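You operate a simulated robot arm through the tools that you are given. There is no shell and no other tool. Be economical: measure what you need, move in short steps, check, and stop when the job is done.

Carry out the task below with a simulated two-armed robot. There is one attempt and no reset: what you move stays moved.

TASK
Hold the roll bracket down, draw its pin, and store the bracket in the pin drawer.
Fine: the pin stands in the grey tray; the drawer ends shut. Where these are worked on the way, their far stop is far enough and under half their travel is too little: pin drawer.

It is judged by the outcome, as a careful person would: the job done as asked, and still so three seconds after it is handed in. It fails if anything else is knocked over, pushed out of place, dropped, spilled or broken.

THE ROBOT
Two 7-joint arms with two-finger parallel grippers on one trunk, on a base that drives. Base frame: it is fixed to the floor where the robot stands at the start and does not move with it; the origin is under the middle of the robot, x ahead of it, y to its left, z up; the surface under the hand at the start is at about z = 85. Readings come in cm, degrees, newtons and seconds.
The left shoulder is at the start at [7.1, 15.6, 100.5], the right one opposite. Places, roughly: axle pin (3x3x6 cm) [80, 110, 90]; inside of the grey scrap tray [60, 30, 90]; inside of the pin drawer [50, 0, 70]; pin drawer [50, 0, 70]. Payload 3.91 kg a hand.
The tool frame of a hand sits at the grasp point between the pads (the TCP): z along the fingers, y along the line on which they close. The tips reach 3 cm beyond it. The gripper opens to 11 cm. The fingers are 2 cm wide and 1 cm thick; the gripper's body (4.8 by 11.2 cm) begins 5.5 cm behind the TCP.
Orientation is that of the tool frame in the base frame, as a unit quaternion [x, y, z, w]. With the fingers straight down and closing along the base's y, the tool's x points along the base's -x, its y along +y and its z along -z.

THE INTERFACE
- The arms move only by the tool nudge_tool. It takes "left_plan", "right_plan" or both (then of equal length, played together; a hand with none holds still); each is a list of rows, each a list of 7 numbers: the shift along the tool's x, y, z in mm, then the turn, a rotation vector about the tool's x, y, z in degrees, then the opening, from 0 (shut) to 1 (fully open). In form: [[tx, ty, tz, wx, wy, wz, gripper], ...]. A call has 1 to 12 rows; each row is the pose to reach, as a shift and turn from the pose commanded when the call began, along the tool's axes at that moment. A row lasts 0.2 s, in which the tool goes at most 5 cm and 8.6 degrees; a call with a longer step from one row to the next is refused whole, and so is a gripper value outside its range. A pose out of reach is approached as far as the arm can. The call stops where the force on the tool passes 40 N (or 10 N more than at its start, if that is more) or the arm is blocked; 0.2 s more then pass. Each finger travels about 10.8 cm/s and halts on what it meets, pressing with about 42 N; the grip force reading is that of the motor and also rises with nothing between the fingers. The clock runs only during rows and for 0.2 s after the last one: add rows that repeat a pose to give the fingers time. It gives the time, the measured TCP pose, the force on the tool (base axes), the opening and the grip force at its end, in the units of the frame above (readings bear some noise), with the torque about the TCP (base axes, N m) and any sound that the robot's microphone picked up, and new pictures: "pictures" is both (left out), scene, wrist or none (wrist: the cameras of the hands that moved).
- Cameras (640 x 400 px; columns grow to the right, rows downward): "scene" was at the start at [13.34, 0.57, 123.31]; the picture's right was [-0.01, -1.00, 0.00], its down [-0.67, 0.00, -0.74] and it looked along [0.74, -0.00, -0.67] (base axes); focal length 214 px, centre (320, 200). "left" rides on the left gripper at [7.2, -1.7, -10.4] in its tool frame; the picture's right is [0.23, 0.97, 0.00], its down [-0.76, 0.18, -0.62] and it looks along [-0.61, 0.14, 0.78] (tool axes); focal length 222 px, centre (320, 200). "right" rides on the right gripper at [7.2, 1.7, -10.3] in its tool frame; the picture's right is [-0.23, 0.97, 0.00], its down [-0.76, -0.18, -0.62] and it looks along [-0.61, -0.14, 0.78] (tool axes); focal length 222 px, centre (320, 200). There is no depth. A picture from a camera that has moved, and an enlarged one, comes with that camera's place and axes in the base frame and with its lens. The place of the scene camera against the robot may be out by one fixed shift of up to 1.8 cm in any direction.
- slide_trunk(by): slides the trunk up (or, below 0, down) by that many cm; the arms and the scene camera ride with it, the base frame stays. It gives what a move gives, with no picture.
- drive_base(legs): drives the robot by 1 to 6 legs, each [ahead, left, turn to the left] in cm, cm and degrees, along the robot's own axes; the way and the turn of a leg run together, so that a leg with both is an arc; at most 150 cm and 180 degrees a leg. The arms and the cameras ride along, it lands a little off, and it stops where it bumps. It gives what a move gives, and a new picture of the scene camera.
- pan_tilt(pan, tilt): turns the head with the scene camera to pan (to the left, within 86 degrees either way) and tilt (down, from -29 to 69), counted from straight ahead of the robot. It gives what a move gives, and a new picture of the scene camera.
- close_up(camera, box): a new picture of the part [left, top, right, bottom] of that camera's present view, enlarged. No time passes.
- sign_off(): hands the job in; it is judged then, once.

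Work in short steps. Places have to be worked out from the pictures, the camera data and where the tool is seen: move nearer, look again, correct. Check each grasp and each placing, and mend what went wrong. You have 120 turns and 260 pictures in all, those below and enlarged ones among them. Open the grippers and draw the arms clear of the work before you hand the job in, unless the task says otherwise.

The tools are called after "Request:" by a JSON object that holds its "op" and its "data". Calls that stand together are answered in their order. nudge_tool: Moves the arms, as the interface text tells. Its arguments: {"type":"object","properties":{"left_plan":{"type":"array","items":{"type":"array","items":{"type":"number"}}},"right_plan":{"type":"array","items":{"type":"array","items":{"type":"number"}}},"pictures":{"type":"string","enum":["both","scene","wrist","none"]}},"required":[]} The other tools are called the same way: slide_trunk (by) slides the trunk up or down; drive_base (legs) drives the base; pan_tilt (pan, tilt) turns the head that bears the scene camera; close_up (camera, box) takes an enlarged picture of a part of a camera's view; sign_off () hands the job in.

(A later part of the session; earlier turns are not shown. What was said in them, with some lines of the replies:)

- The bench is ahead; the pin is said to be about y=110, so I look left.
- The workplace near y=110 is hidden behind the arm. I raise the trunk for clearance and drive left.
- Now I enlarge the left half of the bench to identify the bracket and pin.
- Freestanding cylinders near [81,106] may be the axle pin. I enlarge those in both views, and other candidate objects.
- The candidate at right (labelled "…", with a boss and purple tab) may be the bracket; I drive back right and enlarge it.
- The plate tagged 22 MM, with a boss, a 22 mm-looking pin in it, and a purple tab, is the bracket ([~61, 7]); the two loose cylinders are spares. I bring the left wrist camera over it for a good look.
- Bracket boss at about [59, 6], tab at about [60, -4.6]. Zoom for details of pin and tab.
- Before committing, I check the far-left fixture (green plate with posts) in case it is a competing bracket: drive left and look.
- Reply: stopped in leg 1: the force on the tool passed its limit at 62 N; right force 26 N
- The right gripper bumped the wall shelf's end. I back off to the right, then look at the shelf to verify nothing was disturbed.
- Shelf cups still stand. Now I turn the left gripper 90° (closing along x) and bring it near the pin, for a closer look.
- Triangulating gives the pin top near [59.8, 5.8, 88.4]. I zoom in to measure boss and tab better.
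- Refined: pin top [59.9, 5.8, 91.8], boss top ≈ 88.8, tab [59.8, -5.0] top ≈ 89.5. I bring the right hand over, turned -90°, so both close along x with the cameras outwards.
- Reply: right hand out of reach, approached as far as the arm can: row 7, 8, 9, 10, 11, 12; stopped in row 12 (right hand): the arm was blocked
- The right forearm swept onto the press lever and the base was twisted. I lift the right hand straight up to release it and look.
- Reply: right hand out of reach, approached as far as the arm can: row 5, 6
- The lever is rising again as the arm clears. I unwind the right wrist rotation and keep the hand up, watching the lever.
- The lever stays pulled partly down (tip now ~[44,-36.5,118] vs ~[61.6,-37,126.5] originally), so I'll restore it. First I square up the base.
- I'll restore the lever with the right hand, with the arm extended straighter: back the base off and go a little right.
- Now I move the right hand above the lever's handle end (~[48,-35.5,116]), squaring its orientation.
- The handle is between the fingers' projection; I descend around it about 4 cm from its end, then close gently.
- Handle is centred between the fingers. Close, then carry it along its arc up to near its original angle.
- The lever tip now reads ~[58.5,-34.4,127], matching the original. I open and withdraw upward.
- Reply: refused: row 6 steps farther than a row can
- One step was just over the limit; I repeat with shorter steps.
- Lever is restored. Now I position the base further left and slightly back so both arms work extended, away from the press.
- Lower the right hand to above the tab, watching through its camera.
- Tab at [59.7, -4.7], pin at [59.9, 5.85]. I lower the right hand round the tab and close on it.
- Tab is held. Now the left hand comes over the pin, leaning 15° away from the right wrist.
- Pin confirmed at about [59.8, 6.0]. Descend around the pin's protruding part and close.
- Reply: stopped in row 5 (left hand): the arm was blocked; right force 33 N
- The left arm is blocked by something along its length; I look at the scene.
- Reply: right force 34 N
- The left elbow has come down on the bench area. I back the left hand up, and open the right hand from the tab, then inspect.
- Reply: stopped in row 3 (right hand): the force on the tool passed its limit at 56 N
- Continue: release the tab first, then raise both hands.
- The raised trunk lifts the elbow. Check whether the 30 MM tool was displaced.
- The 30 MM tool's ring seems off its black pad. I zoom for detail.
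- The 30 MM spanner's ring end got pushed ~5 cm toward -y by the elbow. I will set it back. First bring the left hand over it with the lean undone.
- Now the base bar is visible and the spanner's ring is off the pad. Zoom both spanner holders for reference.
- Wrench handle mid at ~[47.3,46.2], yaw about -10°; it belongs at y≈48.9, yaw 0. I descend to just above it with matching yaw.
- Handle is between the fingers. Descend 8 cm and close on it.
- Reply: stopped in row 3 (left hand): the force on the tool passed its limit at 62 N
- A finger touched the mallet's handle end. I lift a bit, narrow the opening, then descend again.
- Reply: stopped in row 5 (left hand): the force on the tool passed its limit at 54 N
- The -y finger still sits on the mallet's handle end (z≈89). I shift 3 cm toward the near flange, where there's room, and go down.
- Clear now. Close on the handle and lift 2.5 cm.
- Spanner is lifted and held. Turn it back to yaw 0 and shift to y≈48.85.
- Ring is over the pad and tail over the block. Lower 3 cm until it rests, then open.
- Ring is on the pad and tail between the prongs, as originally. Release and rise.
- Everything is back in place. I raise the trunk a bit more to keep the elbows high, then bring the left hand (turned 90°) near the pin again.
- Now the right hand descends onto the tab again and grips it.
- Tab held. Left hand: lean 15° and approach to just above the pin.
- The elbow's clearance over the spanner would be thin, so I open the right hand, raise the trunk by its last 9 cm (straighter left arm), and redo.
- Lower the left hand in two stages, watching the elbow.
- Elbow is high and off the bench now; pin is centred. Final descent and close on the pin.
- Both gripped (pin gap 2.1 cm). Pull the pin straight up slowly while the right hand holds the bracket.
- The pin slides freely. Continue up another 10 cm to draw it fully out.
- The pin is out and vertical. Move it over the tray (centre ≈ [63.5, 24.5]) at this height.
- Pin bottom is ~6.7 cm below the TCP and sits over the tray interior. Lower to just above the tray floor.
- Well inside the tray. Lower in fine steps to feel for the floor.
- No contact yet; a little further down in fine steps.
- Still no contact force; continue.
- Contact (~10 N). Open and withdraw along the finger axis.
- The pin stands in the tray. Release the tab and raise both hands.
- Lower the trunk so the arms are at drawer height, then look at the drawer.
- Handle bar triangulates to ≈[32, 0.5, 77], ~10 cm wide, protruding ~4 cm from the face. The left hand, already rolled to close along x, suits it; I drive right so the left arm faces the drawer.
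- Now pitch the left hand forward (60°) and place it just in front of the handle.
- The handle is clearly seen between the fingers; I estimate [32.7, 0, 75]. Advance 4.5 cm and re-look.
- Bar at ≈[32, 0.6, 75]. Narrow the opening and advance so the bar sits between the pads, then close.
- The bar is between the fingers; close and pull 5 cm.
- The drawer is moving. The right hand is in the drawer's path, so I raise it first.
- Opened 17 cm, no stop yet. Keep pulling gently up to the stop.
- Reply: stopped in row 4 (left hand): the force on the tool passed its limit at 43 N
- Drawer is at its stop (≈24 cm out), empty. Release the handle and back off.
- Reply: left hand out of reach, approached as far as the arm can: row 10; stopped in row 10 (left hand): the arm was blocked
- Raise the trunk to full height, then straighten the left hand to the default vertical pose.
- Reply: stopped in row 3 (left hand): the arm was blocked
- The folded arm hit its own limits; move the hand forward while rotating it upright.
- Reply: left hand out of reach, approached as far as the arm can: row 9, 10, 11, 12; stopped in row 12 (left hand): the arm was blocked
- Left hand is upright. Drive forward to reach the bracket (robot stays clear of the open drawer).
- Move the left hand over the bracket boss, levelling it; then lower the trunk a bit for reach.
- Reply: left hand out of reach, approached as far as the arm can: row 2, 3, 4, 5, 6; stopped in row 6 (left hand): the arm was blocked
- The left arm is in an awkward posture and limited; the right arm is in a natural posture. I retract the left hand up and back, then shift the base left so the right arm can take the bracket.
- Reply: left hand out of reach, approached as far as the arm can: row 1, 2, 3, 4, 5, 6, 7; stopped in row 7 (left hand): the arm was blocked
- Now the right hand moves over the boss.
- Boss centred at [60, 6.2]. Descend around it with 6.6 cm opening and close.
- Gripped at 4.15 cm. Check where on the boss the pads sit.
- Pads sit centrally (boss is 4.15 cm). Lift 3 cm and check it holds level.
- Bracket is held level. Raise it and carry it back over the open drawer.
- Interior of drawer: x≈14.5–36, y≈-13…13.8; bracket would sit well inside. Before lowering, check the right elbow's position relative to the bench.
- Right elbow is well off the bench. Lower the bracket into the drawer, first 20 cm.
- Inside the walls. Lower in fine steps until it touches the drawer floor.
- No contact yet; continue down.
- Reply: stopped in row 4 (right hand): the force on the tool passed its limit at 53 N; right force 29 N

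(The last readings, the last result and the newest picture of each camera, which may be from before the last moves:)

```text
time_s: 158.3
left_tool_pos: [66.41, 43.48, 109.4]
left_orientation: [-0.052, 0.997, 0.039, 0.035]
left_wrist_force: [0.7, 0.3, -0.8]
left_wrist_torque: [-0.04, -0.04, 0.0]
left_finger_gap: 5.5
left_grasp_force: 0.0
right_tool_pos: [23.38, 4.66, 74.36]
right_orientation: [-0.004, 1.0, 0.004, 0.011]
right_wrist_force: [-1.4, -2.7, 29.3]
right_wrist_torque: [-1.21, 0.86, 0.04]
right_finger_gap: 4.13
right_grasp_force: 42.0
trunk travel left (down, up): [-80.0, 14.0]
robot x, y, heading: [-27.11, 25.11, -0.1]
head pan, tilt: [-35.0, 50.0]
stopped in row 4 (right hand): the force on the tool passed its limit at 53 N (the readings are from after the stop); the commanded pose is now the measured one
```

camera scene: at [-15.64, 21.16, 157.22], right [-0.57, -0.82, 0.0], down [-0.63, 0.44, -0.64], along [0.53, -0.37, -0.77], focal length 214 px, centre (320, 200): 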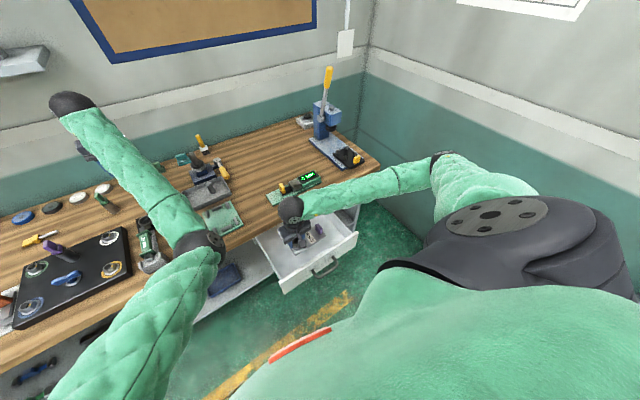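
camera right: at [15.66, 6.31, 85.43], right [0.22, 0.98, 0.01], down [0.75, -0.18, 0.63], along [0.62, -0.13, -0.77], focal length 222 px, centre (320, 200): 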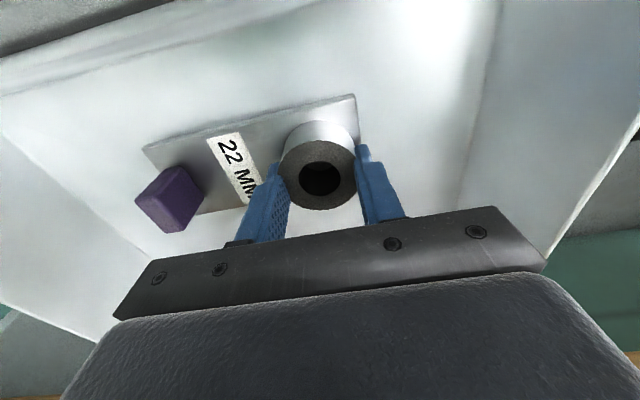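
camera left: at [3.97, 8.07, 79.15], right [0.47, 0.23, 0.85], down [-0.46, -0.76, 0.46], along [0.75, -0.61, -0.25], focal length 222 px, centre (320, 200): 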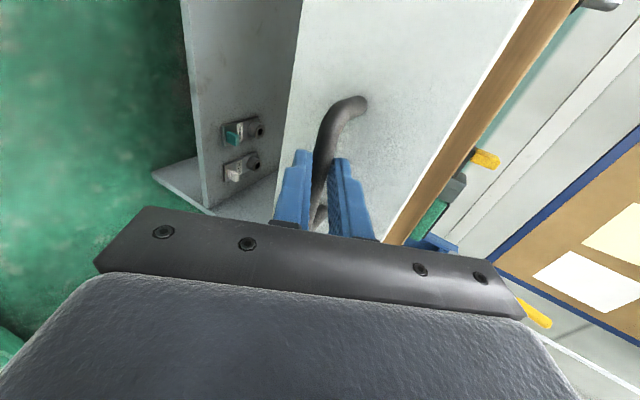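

Touchdown. Back off 2 mm, open, and rise straight up.

Request:
{"op": "nudge_tool", "data": {"right_plan": [[0, 0, -2, 0, 0, 0, 0], [0, 0, -2, 0, 0, 0, 0.45], [0, 0, -2, 0, 0, 0, 0.62], [0, 0, -2, 0, 0, 0, 0.62], [0, 0, -40, 0, 0, 0, 0.62], [0, 0, -85, 0, 0, 0, 0.62], [0, 0, -130, 0, 0, 0, 0.62], [0, 0, -175, 0, 0, 0, 0.62], [0, 0, -220, 0, 0, 0, 0.62], [0, 0, -260, 0, 0, 0, 0.62]], "pictures": "both"}}

Request:
{"op": "close_up", "data": {"camera": "scene", "box": [230, 180, 380, 300]}}

```text
time_s: 160.5
left_tool_pos: [66.37, 43.46, 109.36]
left_orientation: [-0.051, 0.997, 0.038, 0.036]
left_wrist_force: [0.7, 0.5, 0.3]
left_wrist_torque: [0.01, 0.0, -0.01]
left_finger_gap: 5.51
left_grasp_force: 0.1
right_tool_pos: [22.71, 4.54, 99.79]
right_orientation: [-0.004, 1.0, 0.004, 0.01]
right_wrist_force: [0.1, 1.1, 0.3]
right_wrist_torque: [0.0, -0.04, -0.03]
right_finger_gap: 6.82
right_grasp_force: 0.1
trunk travel left (down, up): [-80.0, 14.0]
robot x, y, heading: [-27.21, 24.97, -0.0]
head pan, tilt: [-35.0, 50.0]
camera scene: at [-15.68, 21.18, 157.21], right [-0.57, -0.82, 0.0], down [-0.63, 0.44, -0.64], along [0.53, -0.37, -0.77], focal length 214 px, centre (320, 200)
camera right: at [15.27, 6.16, 110.02], right [0.22, 0.98, 0.01], down [0.75, -0.18, 0.64], along [0.62, -0.13, -0.77], focal length 222 px, centre (320, 200)
```

scene: 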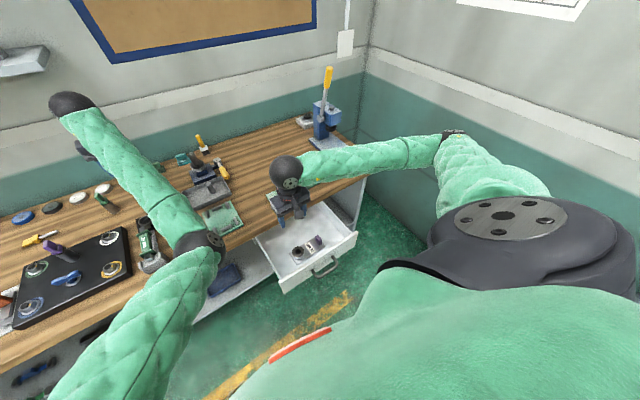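
right: 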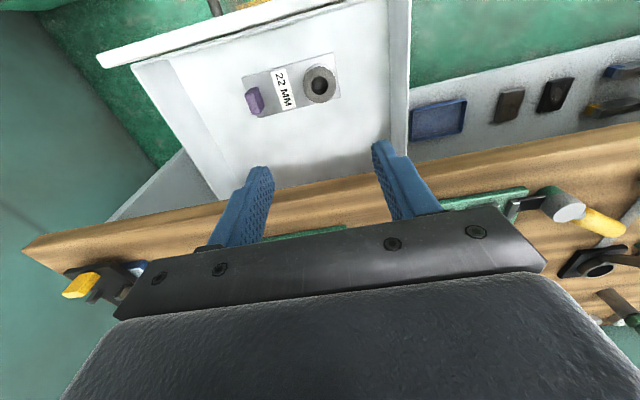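

```text
3.33 times, centred on (305, 240) of scene
camera zoom: at [-15.68, 21.18, 157.21], right [-0.57, -0.82, 0.0], down [-0.63, 0.44, -0.64], along [0.53, -0.37, -0.77], focal length 715 px, centre (370, 67)
```

zoom: 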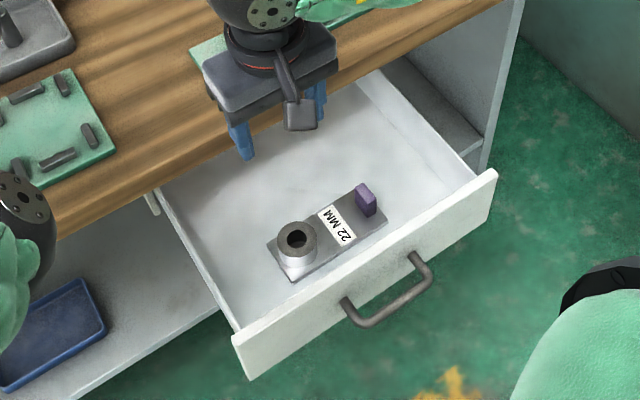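

Bracket lies flat in the drawer. Now back the base off 30 cm so the right hand can come in front of the handle.

Request:
{"op": "drive_base", "data": {"legs": [[-30, 0, 0]]}}

Request:
{"op": "nudge_tool", "data": {"right_plan": [[0, 0, 0, 0, 0, 0, 0.3], [0, 0, 0, 0, 0, 0, 0], [0, 0, 0, 0, 0, 0, 0]], "pictures": "wrist"}}

```text
time_s: 162.5
left_tool_pos: [36.6, 43.92, 109.36]
left_orientation: [-0.054, 0.997, 0.038, 0.035]
left_wrist_force: [0.1, 0.5, -0.6]
left_wrist_torque: [-0.02, -0.03, 0.0]
left_finger_gap: 5.48
left_grasp_force: 0.0
right_tool_pos: [-6.83, 4.78, 99.75]
right_orientation: [-0.008, 1.0, 0.003, 0.01]
right_wrist_force: [0.8, 0.9, 0.2]
right_wrist_torque: [-0.03, -0.02, 0.03]
right_finger_gap: 6.82
right_grasp_force: 0.0
trunk travel left (down, up): [-80.0, 14.0]
robot x, y, heading: [-56.64, 25.02, 0.2]
head pan, tilt: [-35.0, 50.0]
camera scene: at [-45.3, 21.11, 157.22], right [-0.57, -0.82, 0.0], down [-0.63, 0.44, -0.64], along [0.53, -0.37, -0.77], focal length 214 px, centre (320, 200)
```

scene: 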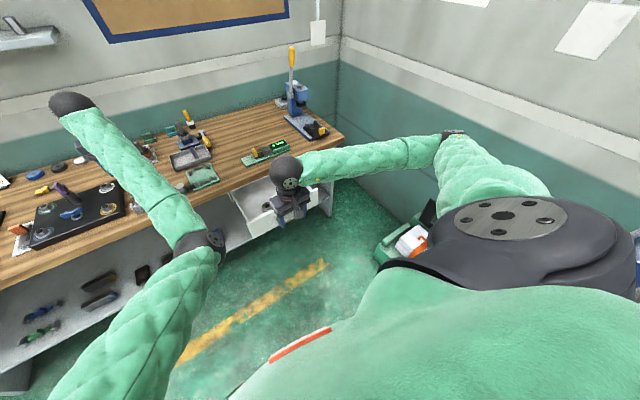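

```text
time_s: 163.3
left_tool_pos: [36.79, 43.89, 109.37]
left_orientation: [-0.055, 0.997, 0.04, 0.035]
left_wrist_force: [0.2, 0.0, -0.5]
left_wrist_torque: [-0.02, 0.0, -0.01]
left_finger_gap: 5.49
left_grasp_force: 0.0
right_tool_pos: [-6.72, 4.65, 99.78]
right_orientation: [-0.007, 1.0, 0.003, 0.011]
right_wrist_force: [0.6, -0.6, -0.7]
right_wrist_torque: [0.01, 0.01, 0.0]
right_finger_gap: 0.01
right_grasp_force: 37.9
trunk travel left (down, up): [-80.0, 14.0]
robot x, y, heading: [-56.64, 25.01, 0.4]
head pan, tilt: [-35.0, 50.0]
camera right: at [-14.18, 6.29, 109.96], right [0.21, 0.98, 0.01], down [0.75, -0.17, 0.64], along [0.62, -0.13, -0.77], focal length 222 px, centre (320, 200)
```

right: 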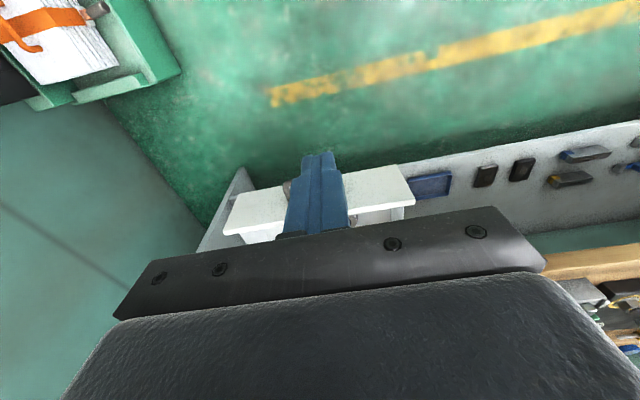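

Lower the closed right hand in front of the handle (at x≈-3, y≈0.6, z≈76).

Request:
{"op": "nudge_tool", "data": {"right_plan": [[-3, -7, 40, 0, 0, 0, 0], [-8, -14, 80, 0, 0, 0, 0], [-13, -21, 120, 0, 0, 0, 0], [-18, -28, 160, 0, 0, 0, 0], [-23, -35, 200, 0, 0, 0, 0], [-28, -40, 238, 0, 0, 0, 0], [-28, -40, 238, 0, 0, 0, 0]], "pictures": "both"}}

Request:
{"op": "close_up", "data": {"camera": "scene", "box": [220, 150, 350, 250]}}

```text
time_s: 164.9
left_tool_pos: [36.66, 43.86, 109.45]
left_orientation: [-0.054, 0.997, 0.039, 0.036]
left_wrist_force: [-0.4, -0.4, -0.5]
left_wrist_torque: [-0.01, 0.02, 0.02]
left_finger_gap: 5.5
left_grasp_force: 0.1
right_tool_pos: [-3.45, 1.16, 75.68]
right_orientation: [-0.007, 1.0, 0.003, 0.011]
right_wrist_force: [-0.8, -0.2, -1.1]
right_wrist_torque: [-0.01, 0.01, 0.02]
right_finger_gap: 0.0
right_grasp_force: 38.1
trunk travel left (down, up): [-80.0, 14.0]
robot x, y, heading: [-56.38, 24.76, 0.3]
head pan, tilt: [-35.0, 50.0]
camera scene: at [-45.28, 21.14, 157.22], right [-0.57, -0.82, 0.0], down [-0.63, 0.44, -0.64], along [0.53, -0.37, -0.77], focal length 214 px, centre (320, 200)
camera right: at [-10.89, 2.8, 85.87], right [0.21, 0.98, 0.01], down [0.75, -0.17, 0.64], along [0.63, -0.13, -0.77], focal length 222 px, centre (320, 200)
```

scene: 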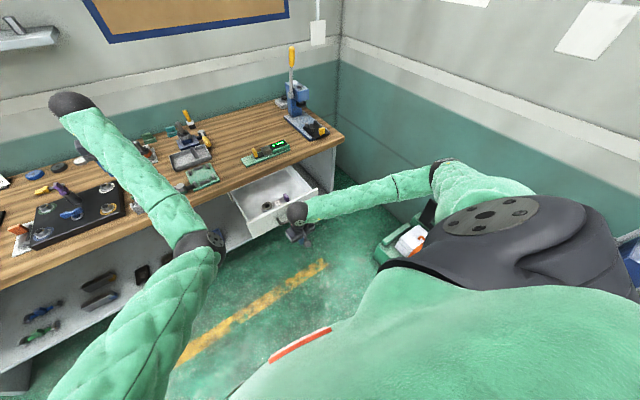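
right: 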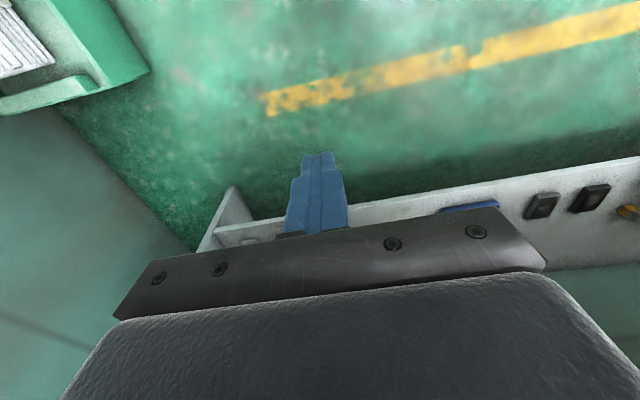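

```text
4.00 times, centred on (285, 200) of scene
camera zoom: at [-45.28, 21.14, 157.22], right [-0.57, -0.82, 0.0], down [-0.63, 0.44, -0.64], along [0.53, -0.37, -0.77], focal length 858 px, centre (460, 200)
```

zoom: 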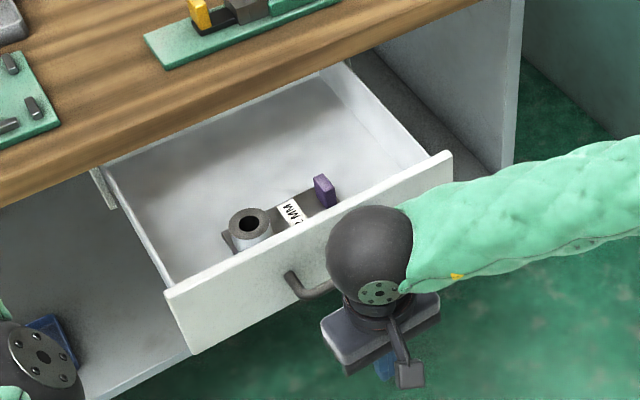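

Hand is in front of the bar. Drive ahead to push the drawer in, in two stages.

Request:
{"op": "drive_base", "data": {"legs": [[22, 0, 0]]}}

Request:
{"op": "close_up", "data": {"camera": "scene", "box": [220, 150, 350, 250]}}

```text
time_s: 166.6
left_tool_pos: [58.93, 44.71, 109.41]
left_orientation: [-0.058, 0.997, 0.039, 0.034]
left_wrist_force: [0.0, 1.2, 0.1]
left_wrist_torque: [-0.01, 0.03, 0.02]
left_finger_gap: 5.49
left_grasp_force: 0.2
right_tool_pos: [19.11, 1.67, 75.69]
right_orientation: [-0.009, 1.0, 0.003, 0.01]
right_wrist_force: [0.8, 0.2, -0.2]
right_wrist_torque: [-0.01, 0.02, 0.01]
right_finger_gap: 0.0
right_grasp_force: 37.4
trunk travel left (down, up): [-80.0, 14.0]
robot x, y, heading: [-34.28, 25.33, 0.6]
head pan, tilt: [-35.0, 50.0]
camera scene: at [-22.82, 21.39, 157.21], right [-0.56, -0.83, 0.0], down [-0.63, 0.43, -0.64], along [0.53, -0.36, -0.77], focal length 214 px, centre (320, 200)
```

scene: 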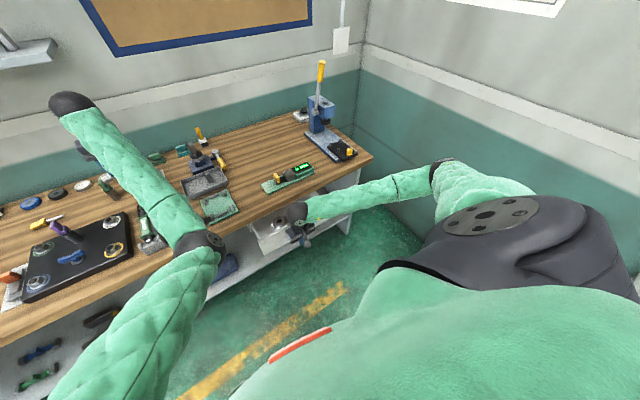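

```text
4.00 times, centred on (285, 200) of scene
camera zoom: at [-22.82, 21.39, 157.21], right [-0.56, -0.83, 0.0], down [-0.63, 0.43, -0.64], along [0.53, -0.36, -0.77], focal length 858 px, centre (460, 200)
```

zoom: 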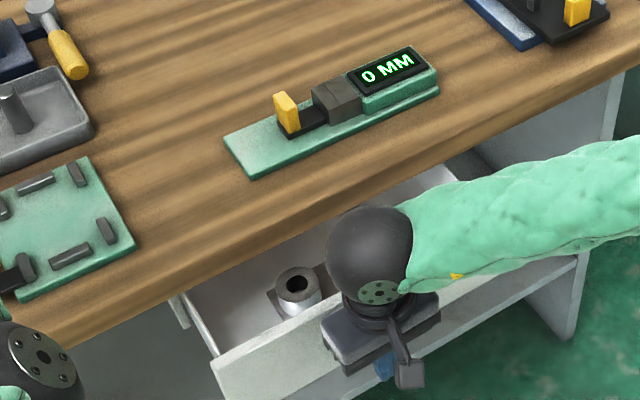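

Drawer is following. Push the remaining ~12 cm.

Request:
{"op": "drive_base", "data": {"legs": [[12.5, 0, -0.5]]}}

Request:
{"op": "close_up", "data": {"camera": "scene", "box": [220, 150, 350, 250]}}

```text
time_s: 167.9
left_tool_pos: [71.1, 43.9, 109.3]
left_orientation: [-0.054, 0.997, 0.039, 0.035]
left_wrist_force: [0.5, -0.5, 0.7]
left_wrist_torque: [-0.04, 0.06, 0.02]
left_finger_gap: 5.52
left_grasp_force: 0.1
right_tool_pos: [30.41, 1.43, 75.58]
right_orientation: [-0.007, 1.0, 0.003, 0.007]
right_wrist_force: [-0.6, 0.8, -0.9]
right_wrist_torque: [0.03, 0.01, 0.01]
right_finger_gap: 0.0
right_grasp_force: 37.8
trunk travel left (down, up): [-80.0, 14.0]
robot x, y, heading: [-22.37, 24.94, 0.3]
head pan, tilt: [-35.0, 50.0]
stopped in leg 1: the force on the tool passed its limit at 80 N (the readings are from after the stop); the commanded pose is now the measured one
camera scene: at [-10.9, 21.36, 157.18], right [-0.57, -0.82, 0.0], down [-0.63, 0.44, -0.64], along [0.53, -0.37, -0.77], focal length 214 px, centre (320, 200)
```

scene: 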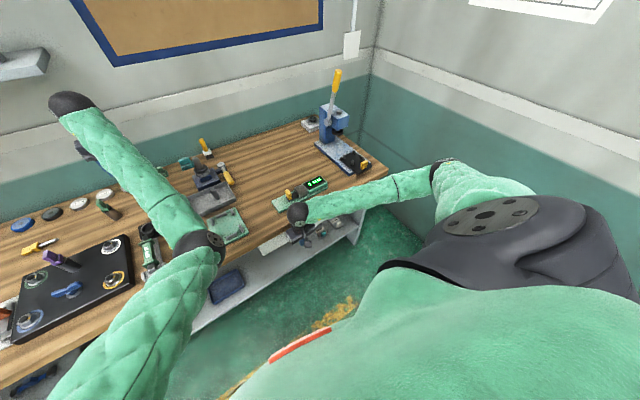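

```text
4.00 times, centred on (285, 200) of scene
camera zoom: at [-10.9, 21.36, 157.18], right [-0.57, -0.82, 0.0], down [-0.63, 0.44, -0.64], along [0.53, -0.37, -0.77], focal length 858 px, centre (460, 200)
```

zoom: 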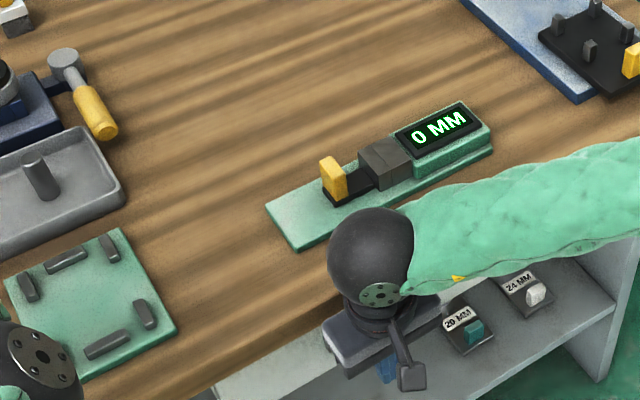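

Closed stop reached at the expected position (x=30.4). Back away and inspect the drawer.

Request:
{"op": "drive_base", "data": {"legs": [[-35, 0, 0]]}}

Request:
{"op": "pan_tilt", "data": {"pan": -20, "tilt": 35}}

Request:
{"op": "close_up", "data": {"camera": "scene", "box": [180, 80, 400, 250]}}

```text
time_s: 170.2
left_tool_pos: [36.53, 44.42, 109.44]
left_orientation: [-0.056, 0.997, 0.04, 0.036]
left_wrist_force: [0.3, -0.9, 0.3]
left_wrist_torque: [0.0, -0.01, -0.01]
left_finger_gap: 5.47
left_grasp_force: 0.1
right_tool_pos: [-4.0, 1.45, 75.77]
right_orientation: [-0.008, 1.0, 0.003, 0.008]
right_wrist_force: [0.0, 0.3, 0.1]
right_wrist_torque: [-0.02, 0.02, 0.0]
right_finger_gap: 0.0
right_grasp_force: 37.7
trunk travel left (down, up): [-80.0, 14.0]
robot x, y, heading: [-56.55, 24.75, 0.2]
head pan, tilt: [-35.0, 50.0]
camera scene: at [-45.44, 21.21, 157.22], right [-0.57, -0.82, 0.0], down [-0.63, 0.43, -0.64], along [0.53, -0.36, -0.77], focal length 214 px, centre (320, 200)
```

scene: 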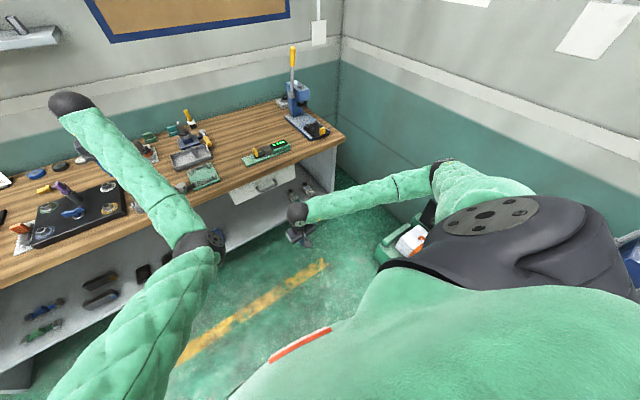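

```text
time_s: 170.9
left_tool_pos: [36.66, 44.34, 109.5]
left_orientation: [-0.056, 0.997, 0.04, 0.035]
left_wrist_force: [1.0, -0.7, 0.4]
left_wrist_torque: [0.02, -0.01, -0.03]
left_finger_gap: 5.49
left_grasp_force: 0.0
right_tool_pos: [-3.78, 1.43, 75.85]
right_orientation: [-0.008, 1.0, 0.003, 0.006]
right_wrist_force: [-1.2, -0.3, -0.3]
right_wrist_torque: [0.04, 0.0, 0.01]
right_finger_gap: 0.01
right_grasp_force: 38.0
trunk travel left (down, up): [-80.0, 14.0]
robot x, y, heading: [-56.24, 25.19, 0.6]
head pan, tilt: [-20.0, 35.0]
camera scene: at [-43.4, 22.63, 159.38], right [-0.33, -0.94, 0.0], down [-0.54, 0.19, -0.82], along [0.77, -0.27, -0.57], focal length 214 px, centre (320, 200)
```

scene: 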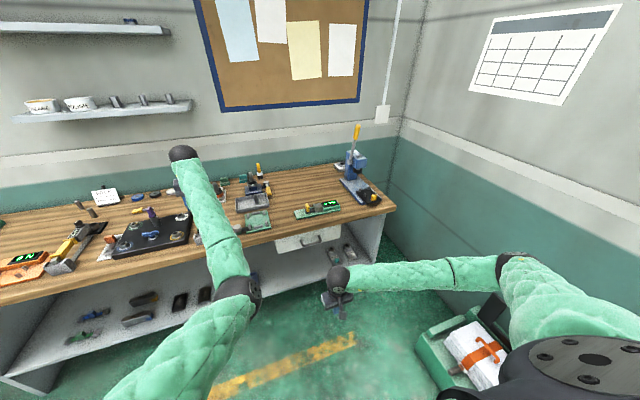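

```text
2.35 times, centred on (290, 165) of scene
camera zoom: at [-43.4, 22.63, 159.38], right [-0.33, -0.94, 0.0], down [-0.54, 0.19, -0.82], along [0.77, -0.27, -0.57], focal length 505 px, centre (391, 282)
```

zoom: 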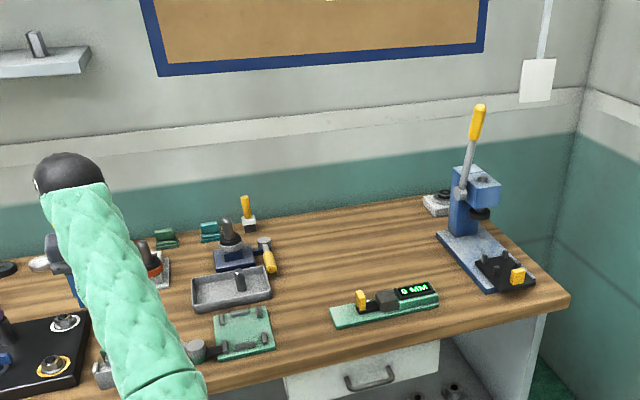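

Drawer looks shut. Zoom in to confirm, and check the rest of the bench.

Request:
{"op": "close_up", "data": {"camera": "scene", "box": [260, 210, 360, 270]}}

Request:
{"op": "close_up", "data": {"camera": "scene", "box": [0, 150, 280, 330]}}

```text
6.40 times, centred on (310, 240) of scene
camera zoom: at [-43.4, 22.63, 159.38], right [-0.33, -0.94, 0.0], down [-0.54, 0.19, -0.82], along [0.77, -0.27, -0.57], focal length 1373 px, centre (384, -56)
```

zoom: 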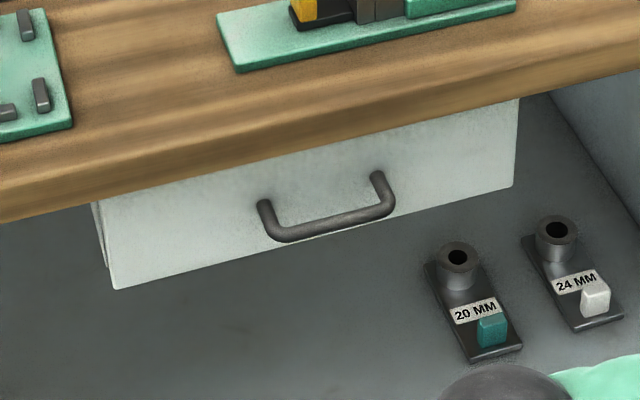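

```text
2.22 times, centred on (140, 240) of scene
camera zoom: at [-43.4, 22.63, 159.38], right [-0.33, -0.94, 0.0], down [-0.54, 0.19, -0.82], along [0.77, -0.27, -0.57], focal length 477 px, centre (720, 111)
```

zoom: 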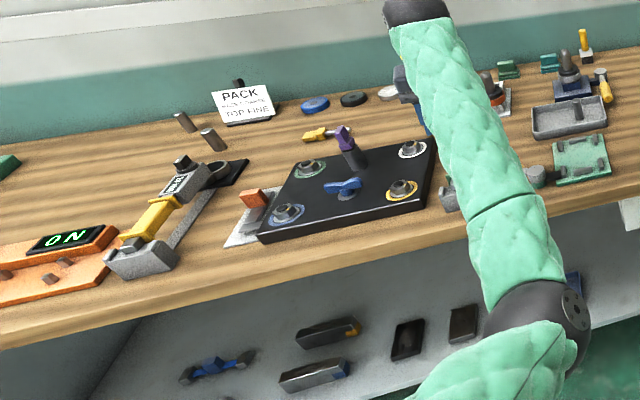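

Handle position matches the original closed one; the pin stands in the tray and the bench is in order. Back off slightly and open both grippers.

Request:
{"op": "drive_base", "data": {"legs": [[-8, 0, 0]]}}

Request:
{"op": "nudge_tool", "data": {"left_plan": [[0, 0, 0, 0, 0, 0, 0.8], [0, 0, 0, 0, 0, 0, 1], [0, 0, 0, 0, 0, 0, 1], [0, 0, 0, 0, 0, 0, 1], [0, 0, 0, 0, 0, 0, 1]], "right_plan": [[0, 0, -20, 0, 0, 0, 0.4], [0, 0, -60, 0, 0, 0, 0.8], [0, 0, -100, 0, 0, 0, 1], [0, 0, -140, 0, 0, 0, 1], [0, 0, -160, 0, 0, 0, 1]], "pictures": "scene"}}

Request:
{"op": "close_up", "data": {"camera": "scene", "box": [200, 130, 420, 280]}}

```text
time_s: 172.0
left_tool_pos: [28.37, 44.02, 109.61]
left_orientation: [-0.056, 0.997, 0.039, 0.036]
left_wrist_force: [-0.9, -0.2, 1.0]
left_wrist_torque: [0.02, -0.03, 0.01]
left_finger_gap: 5.48
left_grasp_force: 0.0
right_tool_pos: [-12.03, 1.29, 75.84]
right_orientation: [-0.008, 1.0, 0.004, 0.009]
right_wrist_force: [-0.8, -0.2, -0.2]
right_wrist_torque: [0.01, -0.02, 0.02]
right_finger_gap: 0.0
right_grasp_force: 37.2
trunk travel left (down, up): [-80.0, 14.0]
robot x, y, heading: [-64.87, 25.3, 0.4]
head pan, tilt: [-20.0, 35.0]
camera scene: at [-51.67, 22.54, 159.41], right [-0.34, -0.94, 0.0], down [-0.54, 0.19, -0.82], along [0.77, -0.27, -0.57], focal length 214 px, centre (320, 200)
```

scene: 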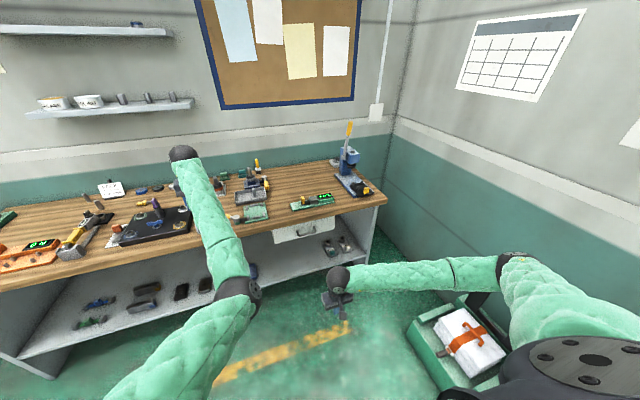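

```text
time_s: 173.2
left_tool_pos: [28.56, 44.03, 109.41]
left_orientation: [-0.055, 0.997, 0.04, 0.036]
left_wrist_force: [0.5, -0.7, -0.3]
left_wrist_torque: [0.01, 0.01, 0.01]
left_finger_gap: 11.0
left_grasp_force: 0.1
right_tool_pos: [-12.06, 1.14, 91.99]
right_orientation: [-0.007, 1.0, 0.004, 0.008]
right_wrist_force: [-0.1, 0.3, 0.5]
right_wrist_torque: [-0.04, 0.01, 0.01]
right_finger_gap: 11.01
right_grasp_force: 0.0
trunk travel left (down, up): [-80.0, 14.0]
robot x, y, heading: [-64.92, 24.47, 0.6]
head pan, tilt: [-20.0, 35.0]
camera scene: at [-51.47, 22.54, 159.39], right [-0.34, -0.94, 0.0], down [-0.54, 0.19, -0.82], along [0.77, -0.27, -0.57], focal length 214 px, centre (320, 200)
```

scene: 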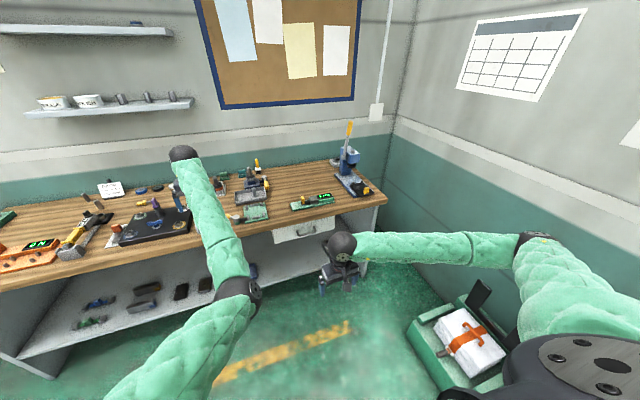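

```text
2.67 times, centred on (310, 205) of scene
camera zoom: at [-51.47, 22.54, 159.39], right [-0.34, -0.94, 0.0], down [-0.54, 0.19, -0.82], along [0.77, -0.27, -0.57], focal length 572 px, centre (347, 187)
```

zoom: 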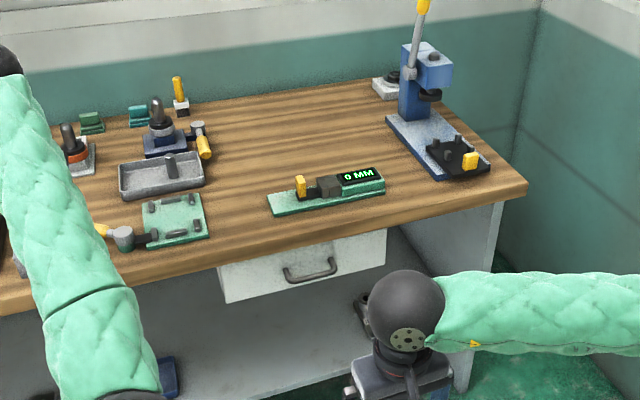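

The pin stands in the tray, the bracket is in the drawer, the drawer is shut, and both open hands are clear of the bench. I am handing it in.

Request:
{"op": "sign_off", "data": {}}

```text
The job is handed in.
```

I held the roll bracket (the plate marked 22 MM) down by its tab, drew its pin and stood it in the grey tray. The bracket now lies flat in the pin drawer, and the drawer is shut.

**Things I knocked and put back:**
- **Press lever:** the right forearm pulled it down. I returned its tip to where the early pictures showed it.
- **30 MM spanner:** the left elbow pushed its ring end about 5 cm. I set the ring back on its pad and the tail back between the prongs.
- **Wall shelf:** the right gripper bumped its end. The cups on it still stand.
- **Mallet:** a finger pressed on the end of its handle while I was resetting the spanner. I saw no shift, but did not measure it.

**Which pin:** the place list put the axle pin near [80, 110], where a loose cylinder stands. I took "its pin" to mean the one in the bracket and left that cylinder alone.
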